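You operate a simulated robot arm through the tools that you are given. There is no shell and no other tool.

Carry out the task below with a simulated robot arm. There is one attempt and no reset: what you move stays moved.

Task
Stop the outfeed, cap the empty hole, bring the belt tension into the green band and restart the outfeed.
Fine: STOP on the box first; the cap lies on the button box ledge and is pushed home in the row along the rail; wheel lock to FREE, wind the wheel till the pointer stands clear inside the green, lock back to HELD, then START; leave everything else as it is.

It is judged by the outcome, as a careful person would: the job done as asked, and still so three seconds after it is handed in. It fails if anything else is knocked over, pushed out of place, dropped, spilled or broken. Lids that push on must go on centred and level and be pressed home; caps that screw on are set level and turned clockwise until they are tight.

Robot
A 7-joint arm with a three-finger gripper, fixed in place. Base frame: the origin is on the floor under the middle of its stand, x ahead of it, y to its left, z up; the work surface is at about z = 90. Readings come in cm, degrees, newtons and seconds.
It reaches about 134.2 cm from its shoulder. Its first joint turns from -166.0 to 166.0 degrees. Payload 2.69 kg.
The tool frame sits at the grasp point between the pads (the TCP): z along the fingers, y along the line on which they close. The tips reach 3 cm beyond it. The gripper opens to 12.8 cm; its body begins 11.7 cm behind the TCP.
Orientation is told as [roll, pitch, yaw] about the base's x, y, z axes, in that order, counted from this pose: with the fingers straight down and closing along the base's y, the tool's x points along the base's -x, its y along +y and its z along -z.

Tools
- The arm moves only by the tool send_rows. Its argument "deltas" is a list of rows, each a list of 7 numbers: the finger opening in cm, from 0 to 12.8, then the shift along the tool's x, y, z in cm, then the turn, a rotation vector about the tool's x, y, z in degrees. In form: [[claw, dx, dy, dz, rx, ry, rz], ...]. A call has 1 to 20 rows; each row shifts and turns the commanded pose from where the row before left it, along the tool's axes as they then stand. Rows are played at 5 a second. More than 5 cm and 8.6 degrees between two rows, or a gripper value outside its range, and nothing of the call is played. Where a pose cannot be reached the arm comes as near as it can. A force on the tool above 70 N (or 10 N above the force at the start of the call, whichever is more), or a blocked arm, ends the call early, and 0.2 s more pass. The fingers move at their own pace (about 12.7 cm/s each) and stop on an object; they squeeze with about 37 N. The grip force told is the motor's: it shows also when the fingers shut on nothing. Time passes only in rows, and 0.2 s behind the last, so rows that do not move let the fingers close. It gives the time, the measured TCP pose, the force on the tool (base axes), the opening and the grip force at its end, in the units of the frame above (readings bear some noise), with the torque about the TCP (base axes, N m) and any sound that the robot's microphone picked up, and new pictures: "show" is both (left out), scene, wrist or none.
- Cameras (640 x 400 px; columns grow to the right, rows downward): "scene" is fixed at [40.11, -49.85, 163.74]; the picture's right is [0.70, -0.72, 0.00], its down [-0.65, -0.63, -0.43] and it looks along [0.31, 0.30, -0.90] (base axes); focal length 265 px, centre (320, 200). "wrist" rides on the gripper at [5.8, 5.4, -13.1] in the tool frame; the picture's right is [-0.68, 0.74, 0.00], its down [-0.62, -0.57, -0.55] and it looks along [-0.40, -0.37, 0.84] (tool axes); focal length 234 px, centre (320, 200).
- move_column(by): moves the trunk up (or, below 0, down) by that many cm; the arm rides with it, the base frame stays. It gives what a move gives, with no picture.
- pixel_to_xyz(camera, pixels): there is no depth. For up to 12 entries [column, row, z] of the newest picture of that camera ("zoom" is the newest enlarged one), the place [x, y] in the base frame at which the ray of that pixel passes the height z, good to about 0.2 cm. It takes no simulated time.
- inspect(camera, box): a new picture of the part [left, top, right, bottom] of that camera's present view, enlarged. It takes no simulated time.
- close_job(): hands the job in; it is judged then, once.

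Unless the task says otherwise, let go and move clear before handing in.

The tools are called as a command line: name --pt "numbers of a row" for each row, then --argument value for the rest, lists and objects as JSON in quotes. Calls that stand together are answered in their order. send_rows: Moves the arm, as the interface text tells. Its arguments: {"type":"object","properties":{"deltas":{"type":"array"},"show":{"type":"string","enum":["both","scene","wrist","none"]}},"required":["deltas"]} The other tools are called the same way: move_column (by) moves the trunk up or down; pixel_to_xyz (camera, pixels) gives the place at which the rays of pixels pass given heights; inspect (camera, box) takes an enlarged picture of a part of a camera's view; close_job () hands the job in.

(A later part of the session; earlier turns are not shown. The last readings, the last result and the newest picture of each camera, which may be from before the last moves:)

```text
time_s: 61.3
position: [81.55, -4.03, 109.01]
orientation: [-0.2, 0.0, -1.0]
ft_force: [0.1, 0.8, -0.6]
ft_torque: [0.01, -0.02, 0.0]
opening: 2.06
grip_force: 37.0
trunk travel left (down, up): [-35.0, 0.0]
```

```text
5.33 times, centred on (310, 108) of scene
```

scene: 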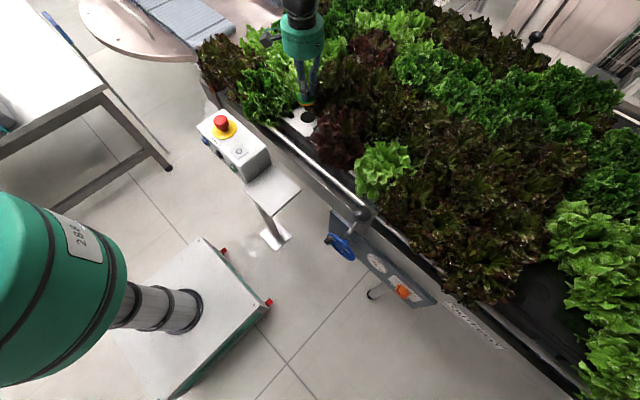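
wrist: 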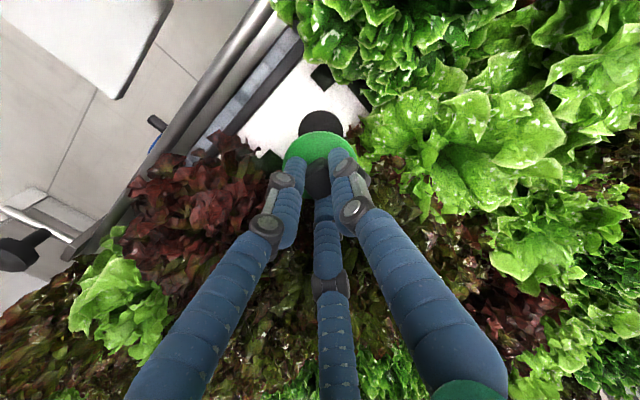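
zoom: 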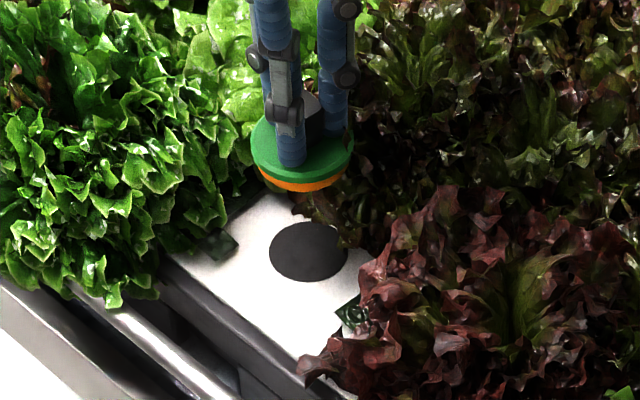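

Cap is nearly over the hole. Checking the hole's centre from this picture (wrist (320.6,132.5)).

pixel_to_xyz --camera "wrist" --pixels '[[320.6, 132.5, 97.15], [298.2, 132.5, 97.15], [343, 132.5, 97.15], [320.6, 110.5, 97.15], [320.2, 166, 105.4]]'

inspect --camera "wrist" --box '[290, 95, 350, 145]'

```text
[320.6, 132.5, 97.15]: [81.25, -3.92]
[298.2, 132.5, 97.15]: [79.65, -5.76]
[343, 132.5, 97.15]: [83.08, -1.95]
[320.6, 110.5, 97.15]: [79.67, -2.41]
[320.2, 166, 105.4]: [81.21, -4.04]
```

```text
8.00 times, centred on (320, 120) of wrist
```

zoom: 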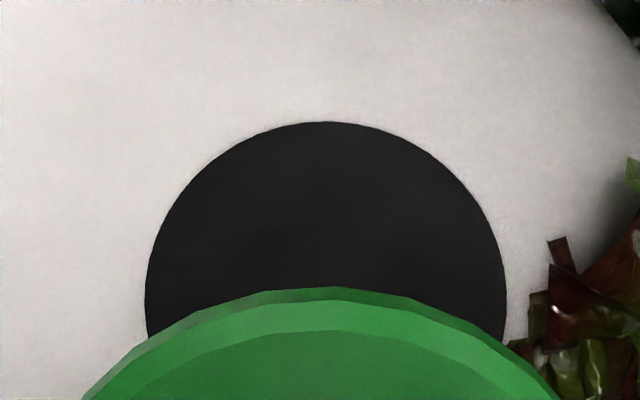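

In the same picture the hole is (81.25,-3.92) and the cap disc (81.21,-4.04): only ~0.1 cm apart in y. Shifting +0.1 in y and lowering toward the plate.

send_rows --pt "0 0 0.1 2 0 0 0" --pt "0 0 0 2 0 0 0" --pt "0 0 0 1.5 0 0 0" --pt "0 0 0 0 0 0 0" --show "both"

inspect --camera "wrist" --box '[280, 95, 360, 165]'

inspect --camera "scene" --box '[280, 85, 340, 140]'

```text
time_s: 62.3
position: [81.38, -4.11, 103.55]
orientation: [-0.2, 0.0, -0.9]
ft_force: [0.0, -0.3, -0.3]
ft_torque: [0.03, 0.02, 0.01]
opening: 2.06
grip_force: 36.9
trunk travel left (down, up): [-35.0, 0.0]
```

scene: 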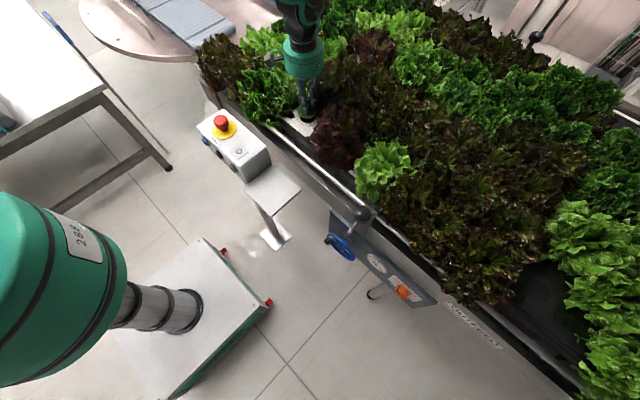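
wrist: 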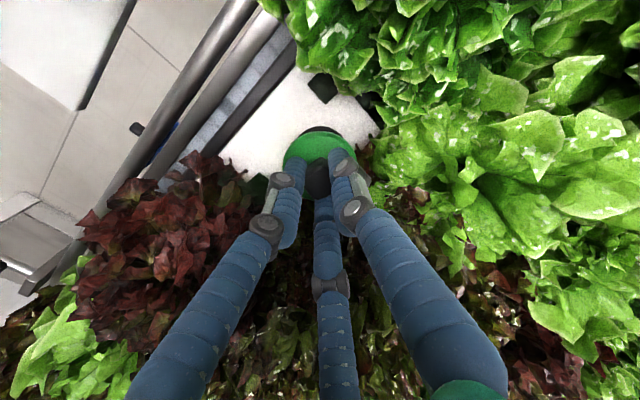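

```text
5.71 times, centred on (320, 130) of wrist
```

zoom: 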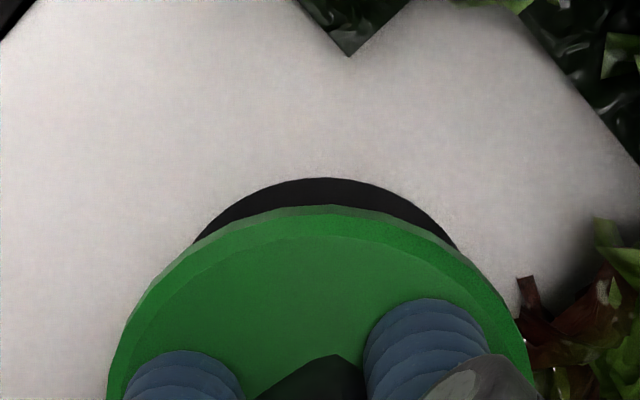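

```text
7.27 times, centred on (310, 112) of scene
```

zoom: 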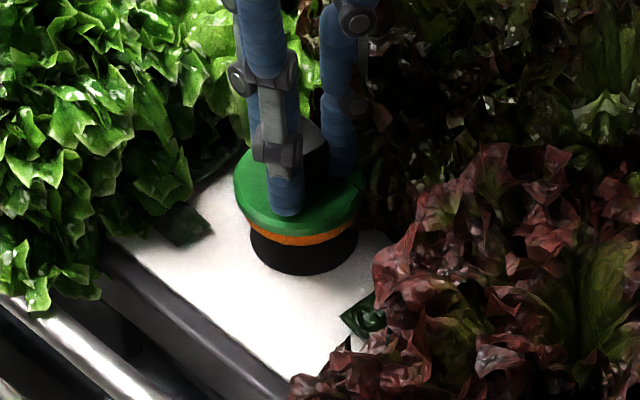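

Disc and hole line up within about 0.1 cm (disc centre col 297 vs expected 297 in scene zoom). Tiny correction and then descending gently while watching the force.

send_rows --pt "0 -0.08 0.1 0.4 0 0 0" --pt "0 0 0 0.4 0 0 0" --pt "0 0 0 0.3 0 0 0" --pt "0 0 0 0.3 0 0 0" --pt "0 0 0 0 0 0 0" --show "wrist"

inspect --camera "scene" --box '[280, 85, 340, 140]'

inspect --camera "wrist" --box '[280, 95, 360, 165]'

```text
time_s: 63.5
position: [81.62, -3.83, 102.23]
orientation: [-0.2, -0.1, -0.9]
ft_force: [-0.1, -0.2, -1.0]
ft_torque: [0.0, -0.01, 0.01]
opening: 2.03
grip_force: 36.6
trunk travel left (down, up): [-35.0, 0.0]
```

wrist: 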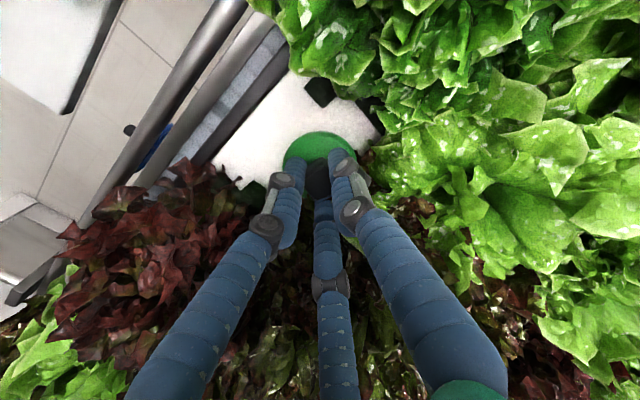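

```text
7.27 times, centred on (310, 112) of scene
```

zoom: 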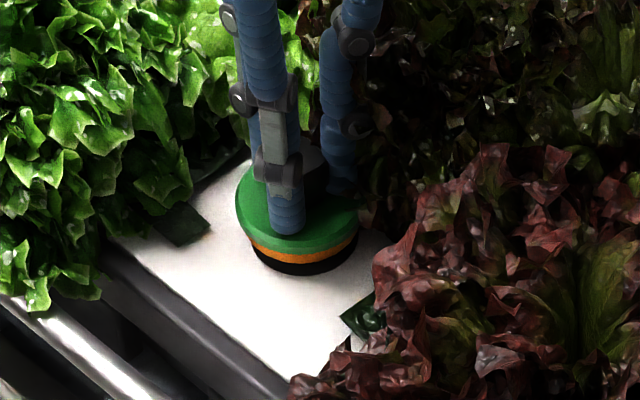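

```text
5.71 times, centred on (320, 130) of wrist
```

zoom: 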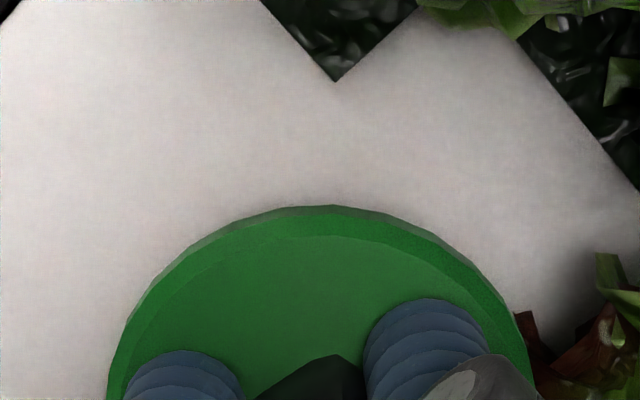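

Well centred (orange ring 243–357, hole 250–358 in the zoom). Continuing down in 0.25 cm steps.

send_rows --pt "0 0 0 0.25 0 0 0" --pt "0 0 0 0.25 0 0 0" --pt "0 0 0 0.25 0 0 0" --pt "0 0 0 0 0 0 0" --show "none"

inspect --camera "scene" --box '[280, 85, 340, 140]'

```text
time_s: 64.5
position: [81.45, -3.85, 101.51]
orientation: [-0.2, -0.1, -0.9]
ft_force: [-1.0, 1.1, -0.7]
ft_torque: [-0.01, 0.02, -0.02]
opening: 2.03
grip_force: 36.8
trunk travel left (down, up): [-35.0, 0.0]
```

```text
7.27 times, centred on (310, 112) of scene
```

zoom: 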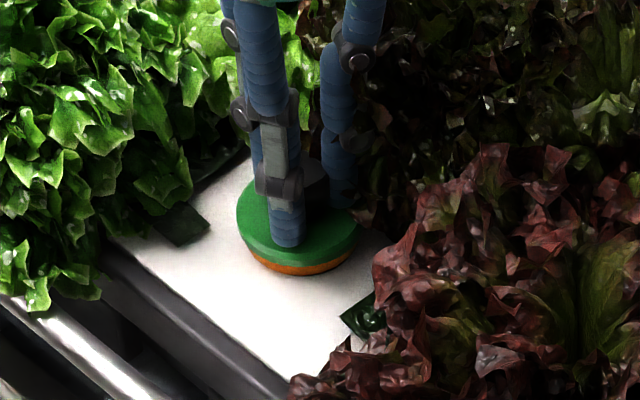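

The orange plug now just hides the hole edge, still no contact force. Continuing in small steps.

send_rows --pt "0 0 0 0.2 0 0 0" --pt "0 0 0 0.2 0 0 0" --pt "0 0 0 0 0 0 0" --show "none"

inspect --camera "scene" --box '[280, 85, 340, 140]'

```text
time_s: 65.3
position: [81.53, -3.93, 101.04]
orientation: [-0.3, -0.1, -1.0]
ft_force: [0.3, 0.0, 0.2]
ft_torque: [0.04, 0.0, 0.04]
opening: 2.03
grip_force: 36.7
trunk travel left (down, up): [-35.0, 0.0]
```

```text
7.27 times, centred on (310, 112) of scene
```

zoom: 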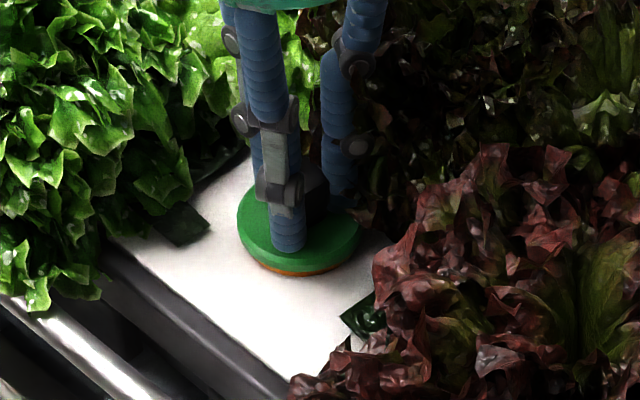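

The plug is entering freely. Pressing further in 0.15 cm steps until the force rises.

send_rows --pt "0 0 0 0.15 0 0 0" --pt "0 0 0 0.15 0 0 0" --pt "0 0 0 0.15 0 0 0" --pt "0 0 0 0 0 0 0" --show "none"

inspect --camera "scene" --box '[280, 85, 340, 140]'

```text
time_s: 66.3
position: [81.6, -3.69, 100.68]
orientation: [-0.2, -0.1, -0.9]
ft_force: [0.8, -0.6, -0.7]
ft_torque: [0.0, -0.05, 0.0]
opening: 2.03
grip_force: 36.7
trunk travel left (down, up): [-35.0, 0.0]
```

```text
7.27 times, centred on (310, 112) of scene
```

zoom: 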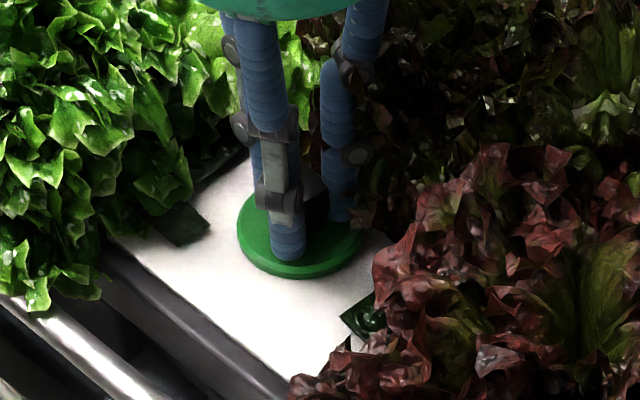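

The orange ring has disappeared into the hole; continuing gently until the disc seats.

send_rows --pt "0 0 0 0.12 0 0 0" --pt "0 0 0 0.12 0 0 0" --pt "0 0 0 0.12 0 0 0" --pt "0 0 0 0 0 0 0" --show "none"

inspect --camera "scene" --box '[280, 85, 340, 140]'

```text
time_s: 67.3
position: [81.55, -3.79, 100.44]
orientation: [-0.2, -0.3, -0.8]
ft_force: [-5.2, -2.2, 26.4]
ft_torque: [0.26, 0.14, 0.09]
opening: 2.03
grip_force: 37.1
trunk travel left (down, up): [-35.0, 0.0]
```

```text
7.27 times, centred on (310, 112) of scene
```

zoom: 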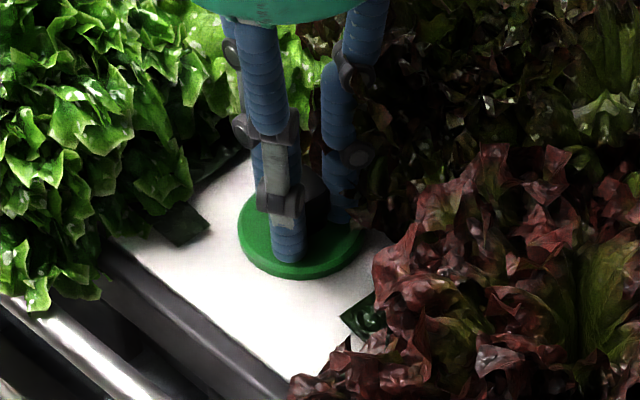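

Force rose to 26 N: the disc is on the plate or the seal is biting. Pressing a little more, listening for a click.

send_rows --pt "0 0 0 0.1 0 0 0" --pt "0 0 0 0.1 0 0 0" --pt "0 0 0 0 0 0 0" --show "wrist"

inspect --camera "scene" --box '[280, 85, 340, 140]'

```text
time_s: 68.1
position: [81.58, -3.84, 100.43]
orientation: [-0.2, -0.3, -0.9]
ft_force: [-2.2, 0.2, 44.4]
ft_torque: [0.21, 0.13, 0.03]
opening: 2.01
grip_force: 37.1
trunk travel left (down, up): [-35.0, 0.0]
```

wrist: 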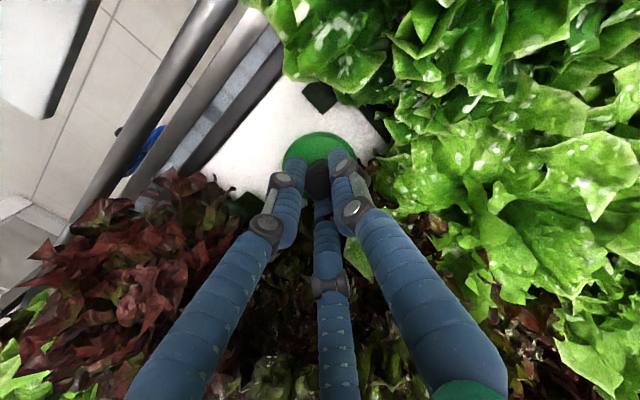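

```text
7.27 times, centred on (310, 112) of scene
```

zoom: 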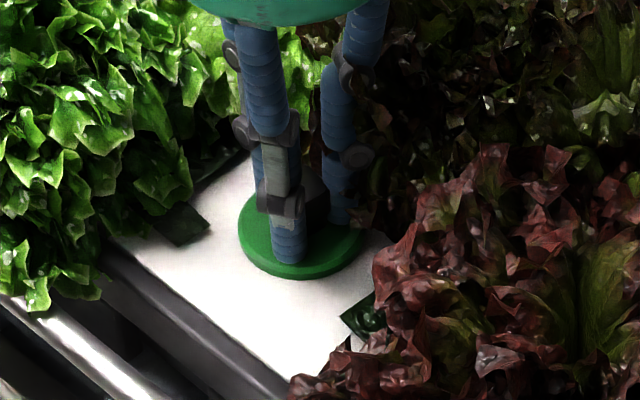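

Force climbs (44 N) with no further travel (z=100.43): the disc is on the plate. One last firm press, then ease off, open slightly and lift.

send_rows --pt "0 0 0 0.12 0 0 0" --pt "0 0 0 0 0 0 0" --show "none"

```text
time_s: 68.7
position: [81.58, -3.87, 100.44]
orientation: [-0.2, -0.5, -0.8]
ft_force: [2.1, 1.1, 58.5]
ft_torque: [0.24, 0.16, 0.0]
opening: 2.01
grip_force: 36.9
trunk travel left (down, up): [-35.0, 0.0]
```

Firm seat at 58 N with no more travel. Easing off the pressure and opening the fingers just enough to clear the knob.

send_rows --pt "0 0 0 -0.25 0 0 0" --pt "0 0 0 -0.2 0 0 0" --pt "3.4 0 0 0 0 0 0" --pt "3.4 0 0 0 0 0 0" --pt "3.4 0 0 0 0 0 0" --show "wrist"

inspect --camera "scene" --box '[280, 85, 340, 140]'

inspect --camera "wrist" --box '[260, 110, 380, 220]'

```text
time_s: 69.9
position: [81.44, -3.74, 100.41]
orientation: [-0.2, 0.0, -0.9]
ft_force: [4.1, 0.7, 31.8]
ft_torque: [0.09, -0.22, -0.03]
opening: 3.11
grip_force: 0.2
trunk travel left (down, up): [-35.0, 0.0]
```

wrist: 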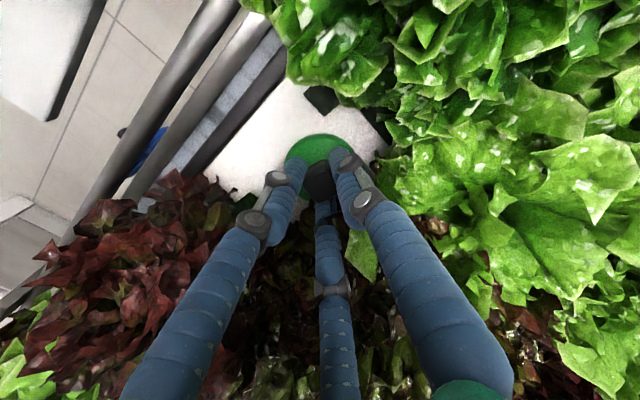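

```text
7.27 times, centred on (310, 112) of scene
```

zoom: 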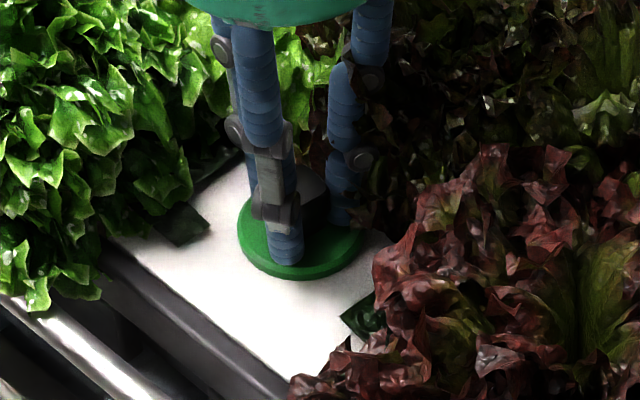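

```text
3.64 times, centred on (320, 165) of wrist
```

zoom: 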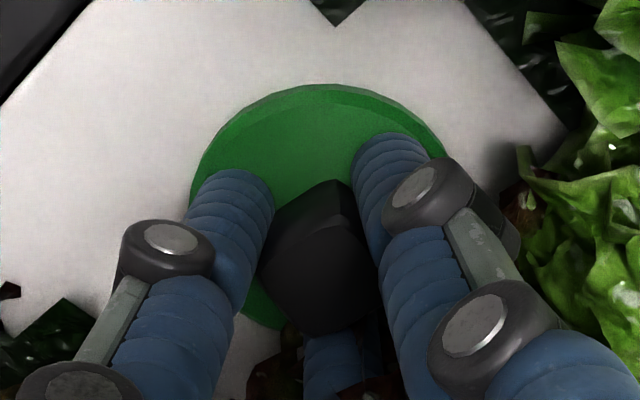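

Fingers released (opening 3.1); tips are resting on the disc. Lifting straight up.

send_rows --pt "3.4 0 0 -0.4 0 0 0" --pt "3.4 0 0 -0.8 0 0 0" --pt "3.4 0 0 -2 0 0 0" --pt "3.4 0 0 -4 0 0 0" --pt "3.4 0 0 -4 0 0 0" --pt "3.4 0 0 0 0 0 0" --show "both"

inspect --camera "scene" --box '[280, 85, 340, 140]'

inspect --camera "wrist" --box '[270, 70, 390, 180]'

```text
time_s: 71.3
position: [81.43, -3.76, 111.7]
orientation: [-0.2, 0.0, -0.9]
ft_force: [0.2, 0.6, -0.1]
ft_torque: [0.01, 0.01, -0.01]
opening: 3.44
grip_force: 0.1
trunk travel left (down, up): [-35.0, 0.0]
```

scene: 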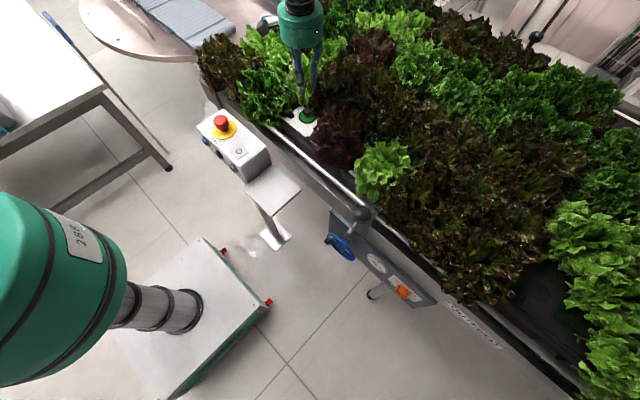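
wrist: 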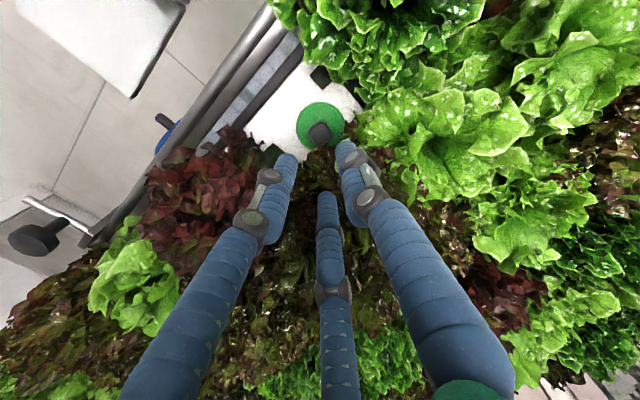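

```text
7.27 times, centred on (310, 112) of scene
```

zoom: 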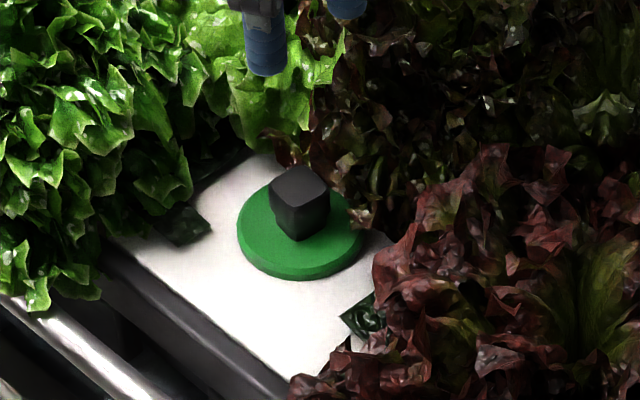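

```text
3.64 times, centred on (330, 125) of wrist
```

zoom: 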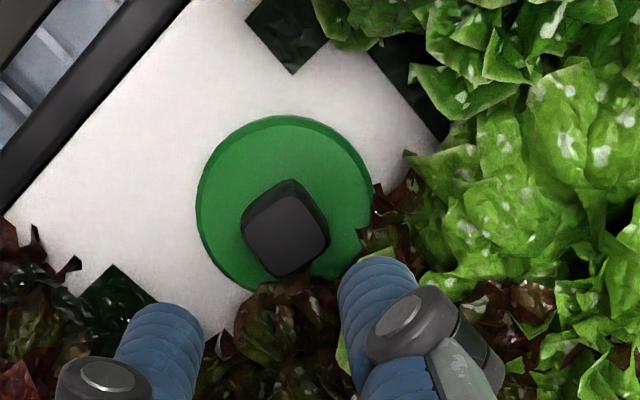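

The cap sits flat and centred on the plate (scene zoom (300,230)) and the fingers are clear. Next the tension panel: retreating up and back, then over to the right in front of the panel.

send_rows --pt "3.4 0 0 -4 0 0 0" --pt "3.4 0 0 -4 0 0 0" --pt "3.4 3.93 -0.8 0 0 0 0" --pt "3.4 3.93 -0.8 0 0 0 0" --pt "3.4 3.93 -0.8 0 0 0 0" --pt "3.4 3.93 -0.8 0 0 0 0" --pt "3.4 3.93 -0.8 0 0 0 0" --pt "3.4 3.93 -0.8 0 0 0 0" --pt "3.4 3.93 -0.8 0 0 0 0" --pt "3.4 3.93 -0.8 0 0 0 0" --pt "3.4 0.8 -4.2 0 0 0 0" --pt "3.4 0.8 -4.2 0 0 0 0" --pt "3.4 0.8 -4.2 0 0 0 0" --pt "3.4 0.8 -4.2 0 0 0 0" --pt "3.4 0.8 -4.2 0 0 0 0" --pt "3.4 0.8 -4.2 0 0 0 0" --pt "3.4 0 0 0 0 0 0" --show "both"

```text
time_s: 74.9
position: [44.63, -34.8, 119.79]
orientation: [-0.2, 0.0, -0.9]
ft_force: [-0.1, -0.6, 0.1]
ft_torque: [0.03, 0.02, -0.02]
opening: 3.4
grip_force: 0.0
trunk travel left (down, up): [-35.0, 0.0]
```

scene: 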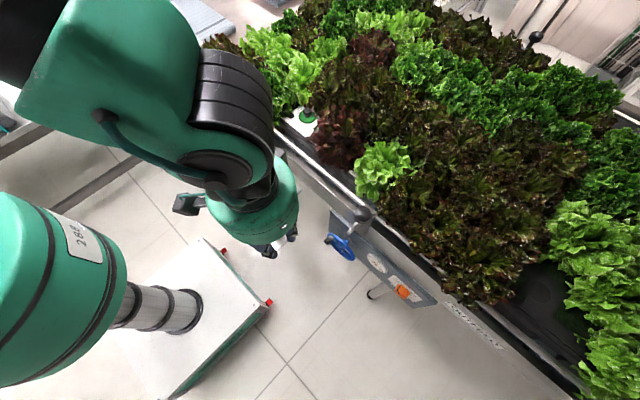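
wrist: 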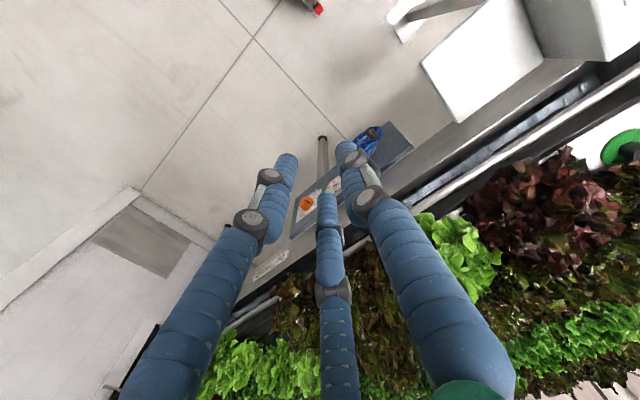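

Arm is well-behaved at (44.6,-34.8,119.8). Lowering the trunk 32 cm so the gripper comes in front of the panel height.

move_column --by -32

send_rows --pt "0 0 -1 0 0 -7.5 0" --pt "0 0 -1 0 0 -7.5 0" --pt "0 0 -1 0 0 -7.5 0" --pt "0 0 -1 0 0 -7.5 0" --pt "0 0 0 0 0 -7.5 0" --pt "0 0 0 0 0 0 0" --show "both"

```text
time_s: 78.1
position: [44.61, -34.76, 87.65]
orientation: [-0.2, 0.1, -0.8]
ft_force: [-0.9, 0.1, 0.9]
ft_torque: [0.04, 0.01, -0.01]
opening: 3.44
grip_force: 0.1
trunk travel left (down, up): [-3.0, 32.0]
```

```text
time_s: 79.5
position: [44.45, -38.79, 87.75]
orientation: [-0.3, -37.7, -0.8]
ft_force: [-0.3, 0.5, 0.2]
ft_torque: [-0.03, 0.0, 0.04]
opening: 0.22
grip_force: 31.3
trunk travel left (down, up): [-3.0, 32.0]
```

scene: 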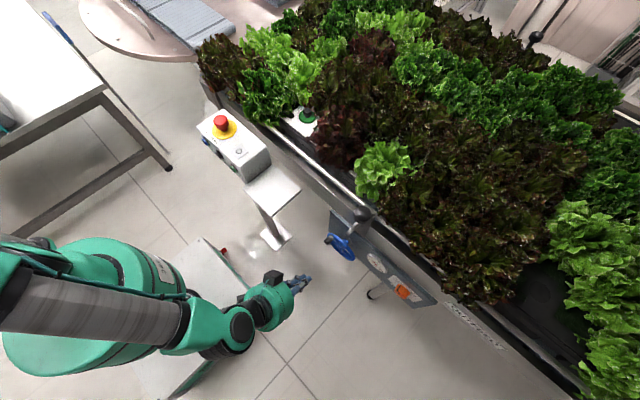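
wrist: 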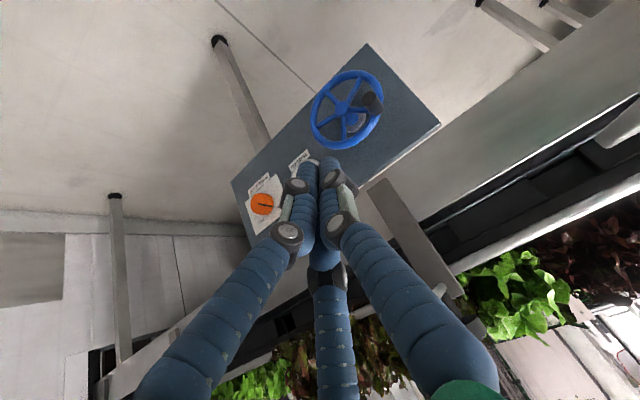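

The panel is in full view: wheel at (346,110), orange lock at (262,205); the closed fingers hide the gauge. Enlarging and shifting slightly for a better look.

inspect --camera "wrist" --box '[220, 40, 450, 250]'

send_rows --pt "0 0 4 0 0 0 0" --pt "0 0 4 0 0 0 0" --pt "0 0 0 0 0 0 0" --show "wrist"

inspect --camera "wrist" --box '[160, 60, 330, 260]'

```text
1.90 times, centred on (335, 145) of wrist
```

zoom: 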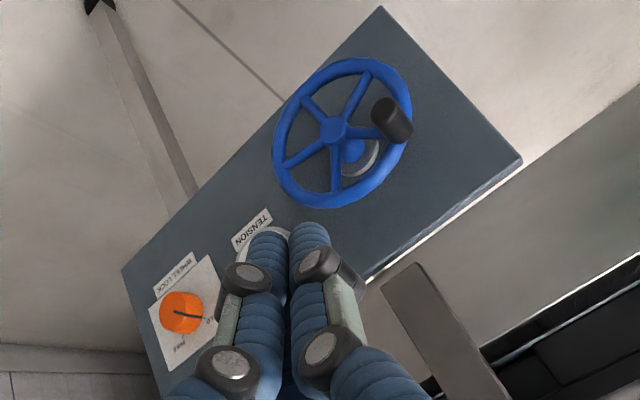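

```text
time_s: 80.3
position: [44.92, -30.02, 87.15]
orientation: [0.3, -37.2, -0.5]
ft_force: [-1.3, 0.6, -0.5]
ft_torque: [-0.02, -0.01, -0.01]
opening: 0.19
grip_force: 31.5
trunk travel left (down, up): [-3.0, 32.0]
```

wrist: 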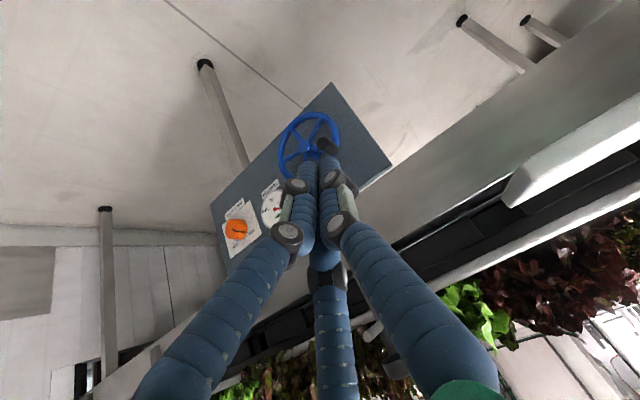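

```text
2.00 times, centred on (245, 160) of wrist
```

zoom: 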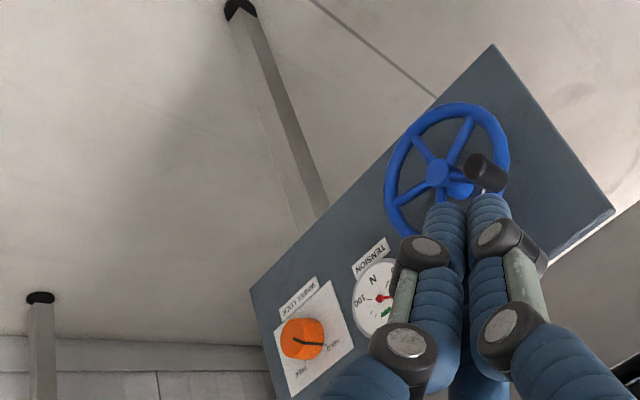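

Good views. Now enlarging the scene camera's view of the panel for triangulation.

inspect --camera "scene" --box '[315, 195, 445, 315]'

inspect --camera "wrist" --box '[200, 70, 400, 280]'

```text
3.33 times, centred on (380, 255) of scene
```

zoom: 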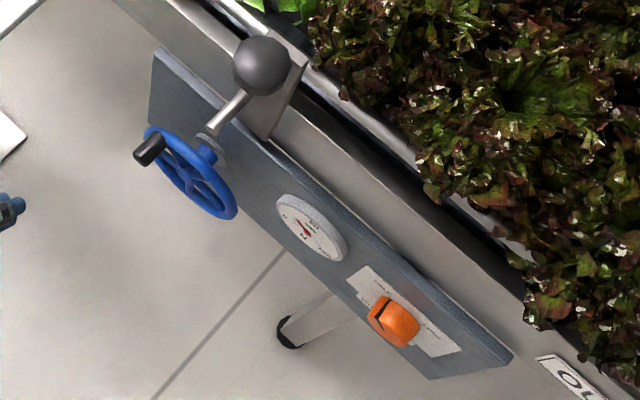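

```text
1.90 times, centred on (300, 175) of wrist
```

zoom: 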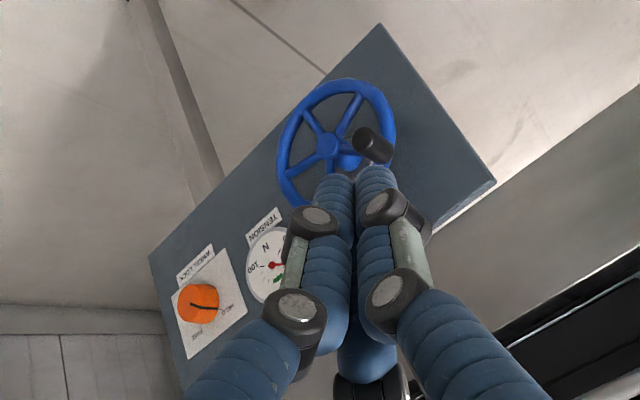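

Now casting rays for the panel corners from both cameras: wrist (332.7,82.3) lower-left, (393.2,165.5) upper-left, (210,205.5) lower-right; scene (329,232.5), (331.4,209.4), (413.6,309), (437.6,302).

pixel_to_xyz --camera "wrist" --pixels '[[332.7, 82.3, 60], [332.7, 82.3, 70], [393.2, 165.5, 70], [393.2, 165.5, 80], [210, 205.5, 60], [210, 205.5, 70], [304, 146, 65], [304, 146, 75], [236, 229, 65], [236, 229, 75], [271, 208, 65], [271, 208, 75]]'

pixel_to_xyz --camera "scene" --pixels '[[329, 232.5, 60], [329, 232.5, 70], [331.4, 209.4, 70], [331.4, 209.4, 80], [413.6, 309, 60], [413.6, 309, 70], [437.6, 302, 70], [437.6, 302, 80], [345, 242, 65], [345, 242, 75], [400, 291, 65], [400, 291, 75]]'

```text
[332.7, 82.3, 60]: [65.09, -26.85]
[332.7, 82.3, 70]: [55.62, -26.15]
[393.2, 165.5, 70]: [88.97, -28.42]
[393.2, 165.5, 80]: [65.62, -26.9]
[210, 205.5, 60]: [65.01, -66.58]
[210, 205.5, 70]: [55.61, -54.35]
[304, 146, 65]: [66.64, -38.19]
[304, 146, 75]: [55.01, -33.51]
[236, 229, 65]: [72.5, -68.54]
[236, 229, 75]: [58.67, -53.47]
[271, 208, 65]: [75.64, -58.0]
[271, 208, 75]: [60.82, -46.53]
```

```text
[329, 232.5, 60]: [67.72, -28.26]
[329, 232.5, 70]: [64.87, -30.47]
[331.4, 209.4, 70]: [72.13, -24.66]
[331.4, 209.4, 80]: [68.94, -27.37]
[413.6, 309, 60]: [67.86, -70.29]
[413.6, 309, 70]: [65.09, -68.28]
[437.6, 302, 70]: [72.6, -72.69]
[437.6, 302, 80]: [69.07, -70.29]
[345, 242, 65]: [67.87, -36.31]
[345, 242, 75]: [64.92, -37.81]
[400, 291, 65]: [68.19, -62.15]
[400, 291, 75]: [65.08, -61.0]
```

The panel is vertical at x≈69.1 (y -27…-71, z 56…78.5); wheel centre ≈(65.3,-37.2,66.2), radius ≈6.5, handle at ≈(62.8,-32.5,71.3), lock ≈(66.8,-61.8,69.3), gauge ≈(68.5,-52,70). I'll get closer and flatter for a good look at gauge and lock.

send_rows --pt "0 0.89 0 3.9 0 0 0" --pt "0 0.89 0 3.9 0 0 0" --pt "0 0.89 0 3.9 0 0 0" --pt "0 0 0 0 0 -7 0" --pt "0 0 0 0 0 -7 0" --pt "0 0 0 0 0 -7 0" --pt "0 0 0 0 0 0 0" --show "both"

inspect --camera "wrist" --box '[130, 60, 340, 260]'

```text
time_s: 81.9
position: [49.68, -30.85, 76.89]
orientation: [-0.4, -58.6, -0.7]
ft_force: [0.5, 0.4, -0.1]
ft_torque: [0.01, 0.01, 0.01]
opening: 0.22
grip_force: 31.4
trunk travel left (down, up): [-3.0, 32.0]
```

scene: 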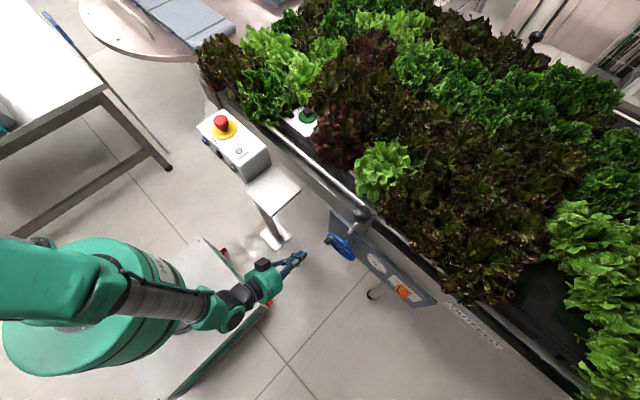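
wrist: 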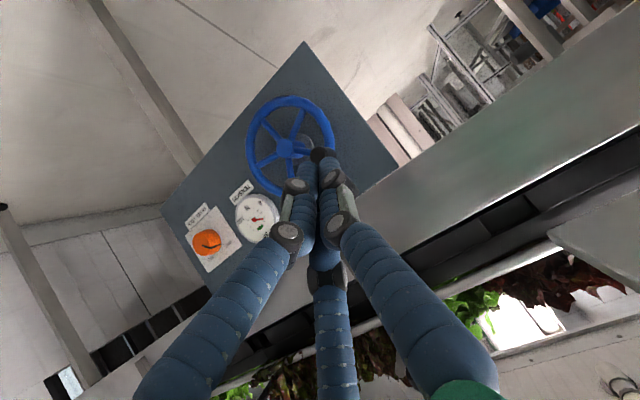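

```text
2.00 times, centred on (235, 160) of wrist
```

zoom: 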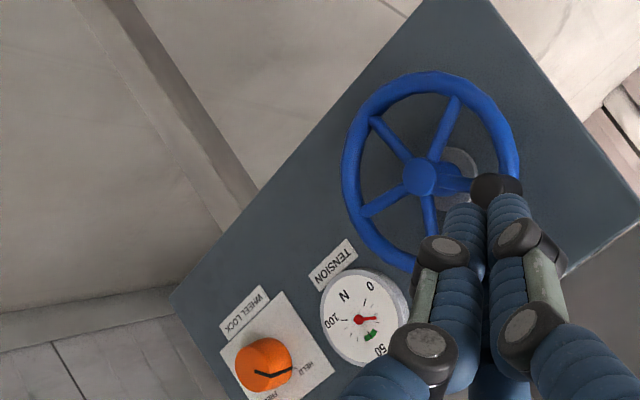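

The gauge and lock are readable now. Zooming into each.

inspect --camera "wrist" --box '[225, 180, 290, 250]'

inspect --camera "wrist" --box '[175, 200, 245, 275]'

```text
5.71 times, centred on (258, 215) of wrist
```

zoom: 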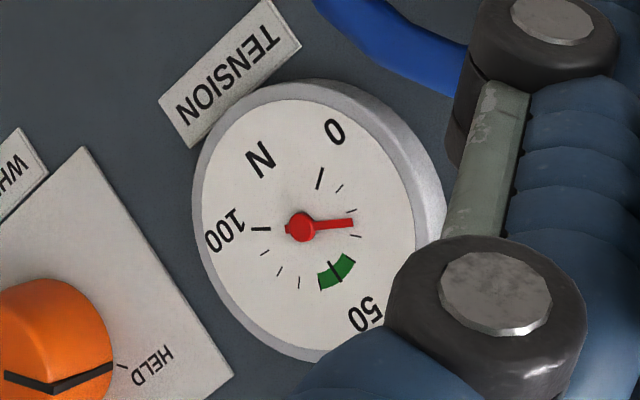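

```text
5.33 times, centred on (210, 238) of wrist
```

zoom: 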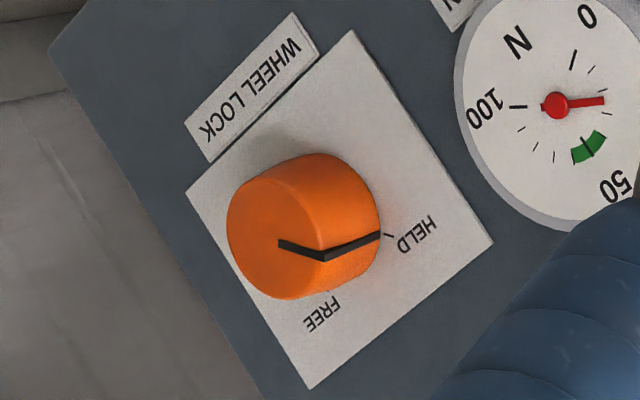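

Gauge reads about 25 with the green band roughly 42–58 centred on 50; the lock mark points to HELD (≈40° left of up), FREE ≈40° right of up, i.e. clockwise. Moving sideways to in front of the lock at safe distance.

send_rows --pt "0 0 -4.5 0 0 0 0" --pt "0 0 -4.5 0 0 0 0" --pt "0 0 -4.5 0 0 0 0" --pt "0 0 -4.5 0 0 0 0" --pt "0 0 -4.5 0 0 0 0" --pt "0 0 -4.5 0 0 0 0" --pt "0 0 -4 0 0 0 0" --pt "0 0 0 0 0 0 0" --show "both"

```text
time_s: 83.7
position: [48.93, -62.03, 76.87]
orientation: [-0.3, -58.5, -0.6]
ft_force: [0.1, 0.3, 0.2]
ft_torque: [0.01, -0.02, 0.02]
opening: 0.19
grip_force: 31.7
trunk travel left (down, up): [-3.0, 32.0]
```

scene: 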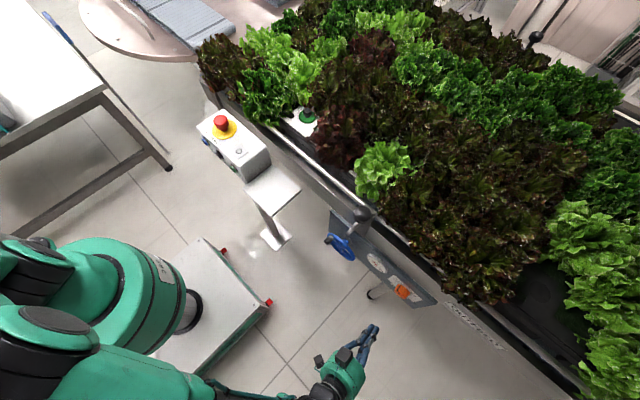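
wrist: 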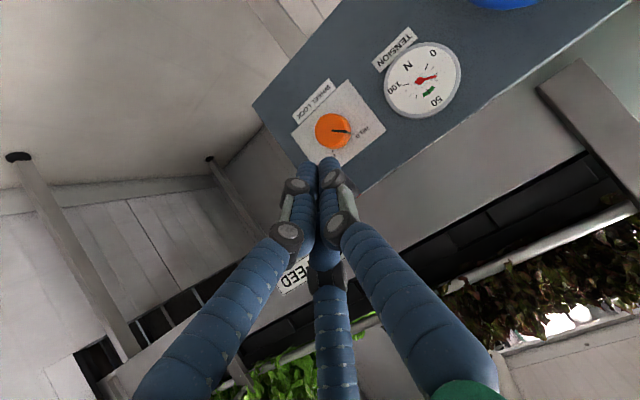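

Great view: lock at (333,131), gauge at (425,80). Enlarging both.

inspect --camera "wrist" --box '[280, 80, 400, 180]'

inspect --camera "wrist" --box '[375, 25, 475, 130]'

pixel_to_xyz --camera "wrist" --pixels '[[333, 131, 68], [333, 131, 69], [333, 131, 70], [333, 131, 71], [423, 80, 69], [423, 80, 70]]'

```text
4.00 times, centred on (340, 130) of wrist
```

zoom: 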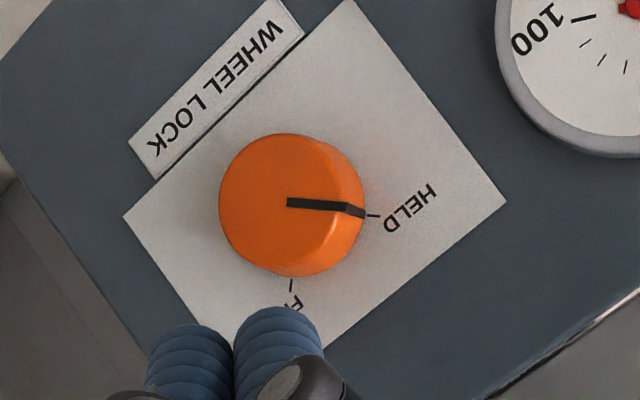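

```text
3.81 times, centred on (425, 78) of wrist
```

zoom: 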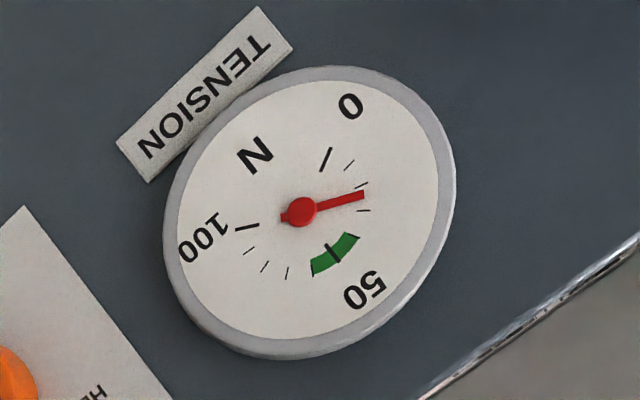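

```text
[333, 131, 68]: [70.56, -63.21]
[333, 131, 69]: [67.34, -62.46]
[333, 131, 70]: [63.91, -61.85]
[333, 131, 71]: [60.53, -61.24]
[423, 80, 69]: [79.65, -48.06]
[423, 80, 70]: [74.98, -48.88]
```

The lock is a round knob ≈4.2 cm across; HELD/FREE are ±45° from up, so a 90° clockwise turn. Gauge ≈24. Bringing the gripper level (pitch -90) in front of the lock, at a stand-off.

send_rows --pt "0 2.24 -0.1 3.7 0 0 0" --pt "0 2.24 -0.1 3.7 0 0 0" --pt "0 0 0 0 0 -7.9 0" --pt "0 0 0 0 0 -7.9 0" --pt "0 0 0 0 0 -7.9 0" --pt "0 0 0 0 0 -7.8 0" --pt "0 0 0 0 0 0 0" --show "both"

```text
time_s: 85.3
position: [53.19, -62.16, 69.21]
orientation: [-116.9, -89.8, 115.9]
ft_force: [-0.2, 0.2, 0.0]
ft_torque: [0.01, 0.04, 0.0]
opening: 0.23
grip_force: 31.5
trunk travel left (down, up): [-3.0, 32.0]
```

scene: 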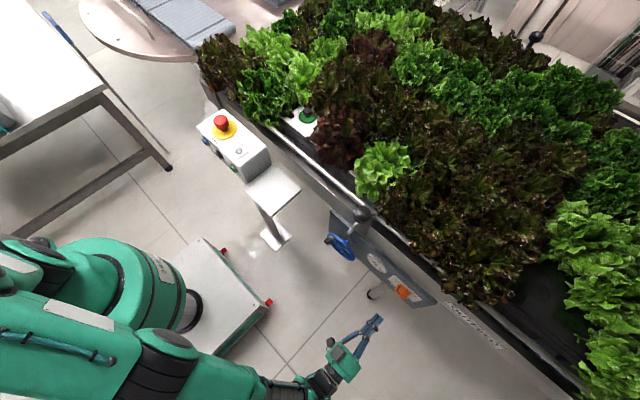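
wrist: 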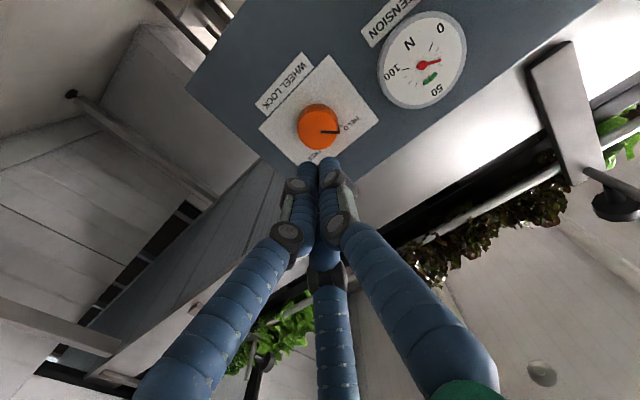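

The level pose holds at (53.2,-62.2,69.2). Checking how well the finger axis lines up with the knob centre.

inspect --camera "wrist" --box '[270, 80, 370, 180]'

inspect --camera "scene" --box '[320, 260, 450, 380]'

```text
4.00 times, centred on (320, 130) of wrist
```

zoom: 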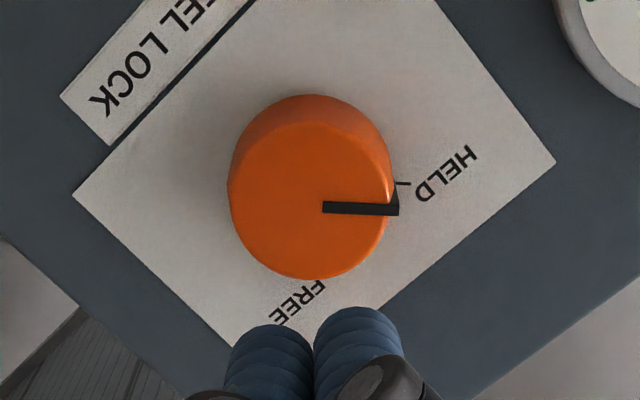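

```text
3.33 times, centred on (385, 320) of scene
```

zoom: 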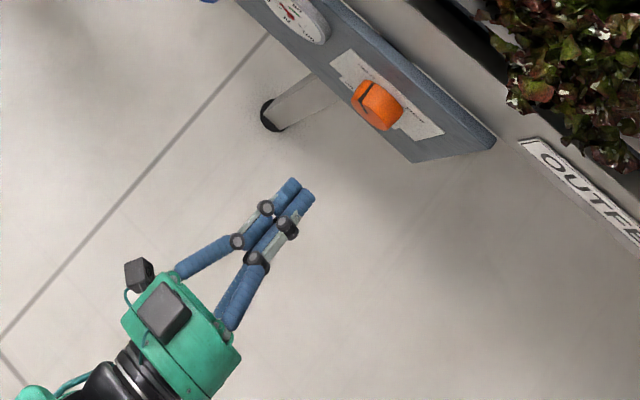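

The knob centre is ~0.2 cm off in y and z from the finger axis. Correcting, opening to 7.5 cm, and pre-turning the gripper -45° so the 90° clockwise turn stays within range.

send_rows --pt "7.5 0.17 -0.2 0 0 0 0" --pt "7.5 0 0 0 0 0 -7.5" --pt "7.5 0 0 0 0 0 -7.5" --pt "7.5 0 0 0 0 0 -7.5" --pt "7.5 0 0 0 0 0 -7.5" --pt "7.5 0 0 0 0 0 -7.5" --pt "7.5 0 0 0 0 0 -7.5" --pt "7.5 0 0 0 0 0 0" --show "both"

```text
time_s: 87.1
position: [54.27, -67.11, 70.39]
orientation: [-88.5, -57.7, 88.6]
ft_force: [-1.0, 0.0, 0.7]
ft_torque: [0.0, 0.0, -0.01]
opening: 7.51
grip_force: 0.0
out of reach, approached as far as the arm can: row 5, 6, 7
trunk travel left (down, up): [-3.0, 32.0]
```

scene: 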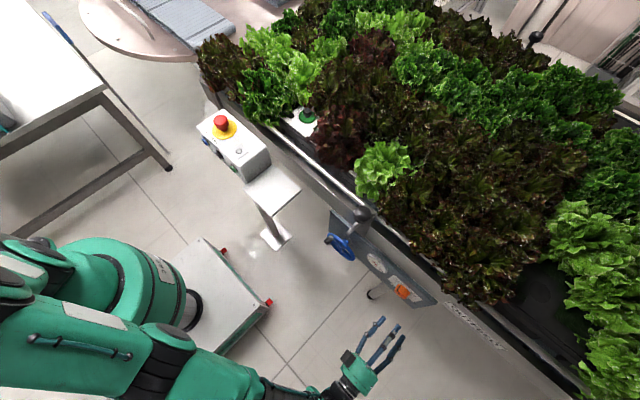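
wrist: 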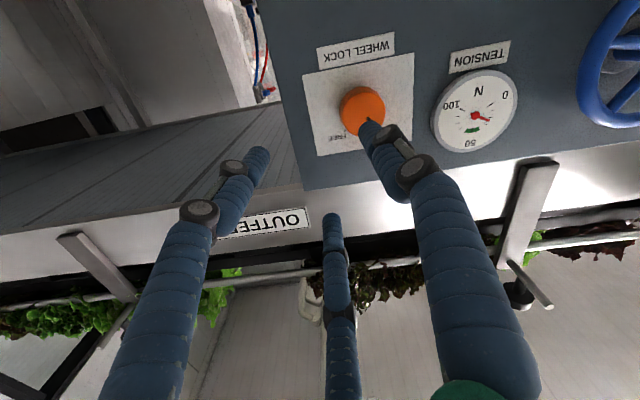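

The pre-turn hits a joint limit at about -30°, so positive turning must have more room. Undoing it back to near 0.

send_rows --pt "7.5 0 0 0 0 0 7.5" --pt "7.5 0 0 0 0 0 7.5" --pt "7.5 0 0 0 0 0 7.5" --pt "7.5 0 0 0 0 0 7.5" --pt "7.5 0 0 0 0 0 7.5" --pt "7.5 0 0 0 0 0 7.5" --pt "7.5 0 0 0 0 0 0" --show "wrist"

```text
time_s: 88.7
position: [54.15, -67.16, 70.35]
orientation: [86.7, -77.2, -87.1]
ft_force: [0.4, -0.5, -0.1]
ft_torque: [0.01, 0.02, -0.03]
opening: 7.52
grip_force: 0.0
trunk travel left (down, up): [-3.0, 32.0]
```

wrist: 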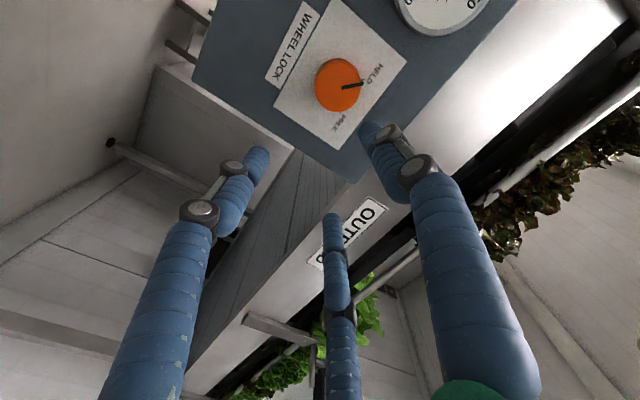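

The gripper is level again, turned about +13°, at (54.2,-67.2,70.4). Re-centring on the lock (y -62.35, z 69.05) with a small -10° roll start.

send_rows --pt "7.5 0 0 0 0 0 -7.5" --pt "7.5 0 0 0 0 0 -7.5" --pt "7.5 0 0 0 0 0 -7.5" --pt "7.5 0.24 2.47 0 0 0 0" --pt "7.5 0.24 2.47 0 0 0 0" --pt "7.5 0 0 0 0 0 0" --show "both"

inspect --camera "wrist" --box '[250, 70, 400, 200]'

```text
time_s: 90.1
position: [54.19, -62.46, 69.01]
orientation: [-85.8, -80.2, 85.7]
ft_force: [-0.3, 0.4, -0.1]
ft_torque: [0.01, -0.02, 0.0]
opening: 7.5
grip_force: 0.0
trunk travel left (down, up): [-3.0, 32.0]
```

scene: 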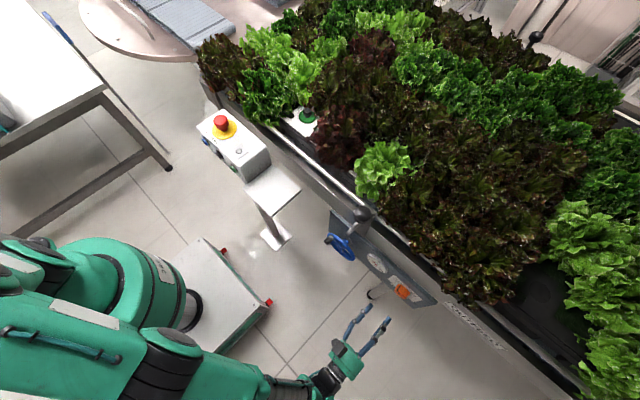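
wrist: 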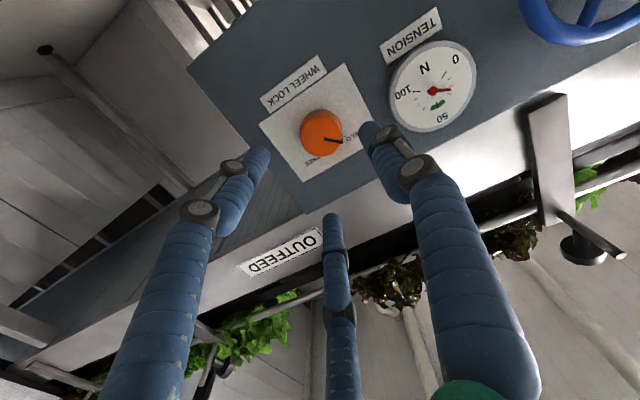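

```text
3.08 times, centred on (325, 135) of wrist
```

zoom: 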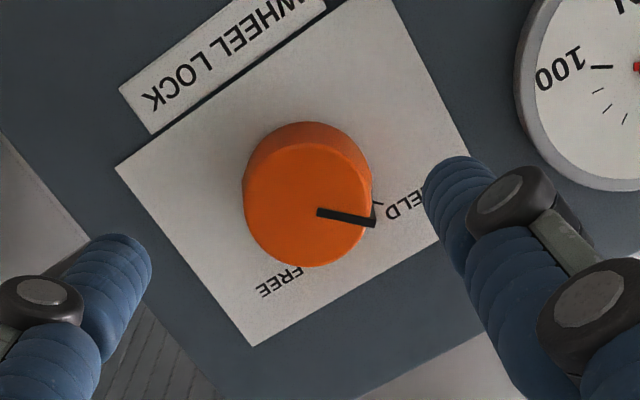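

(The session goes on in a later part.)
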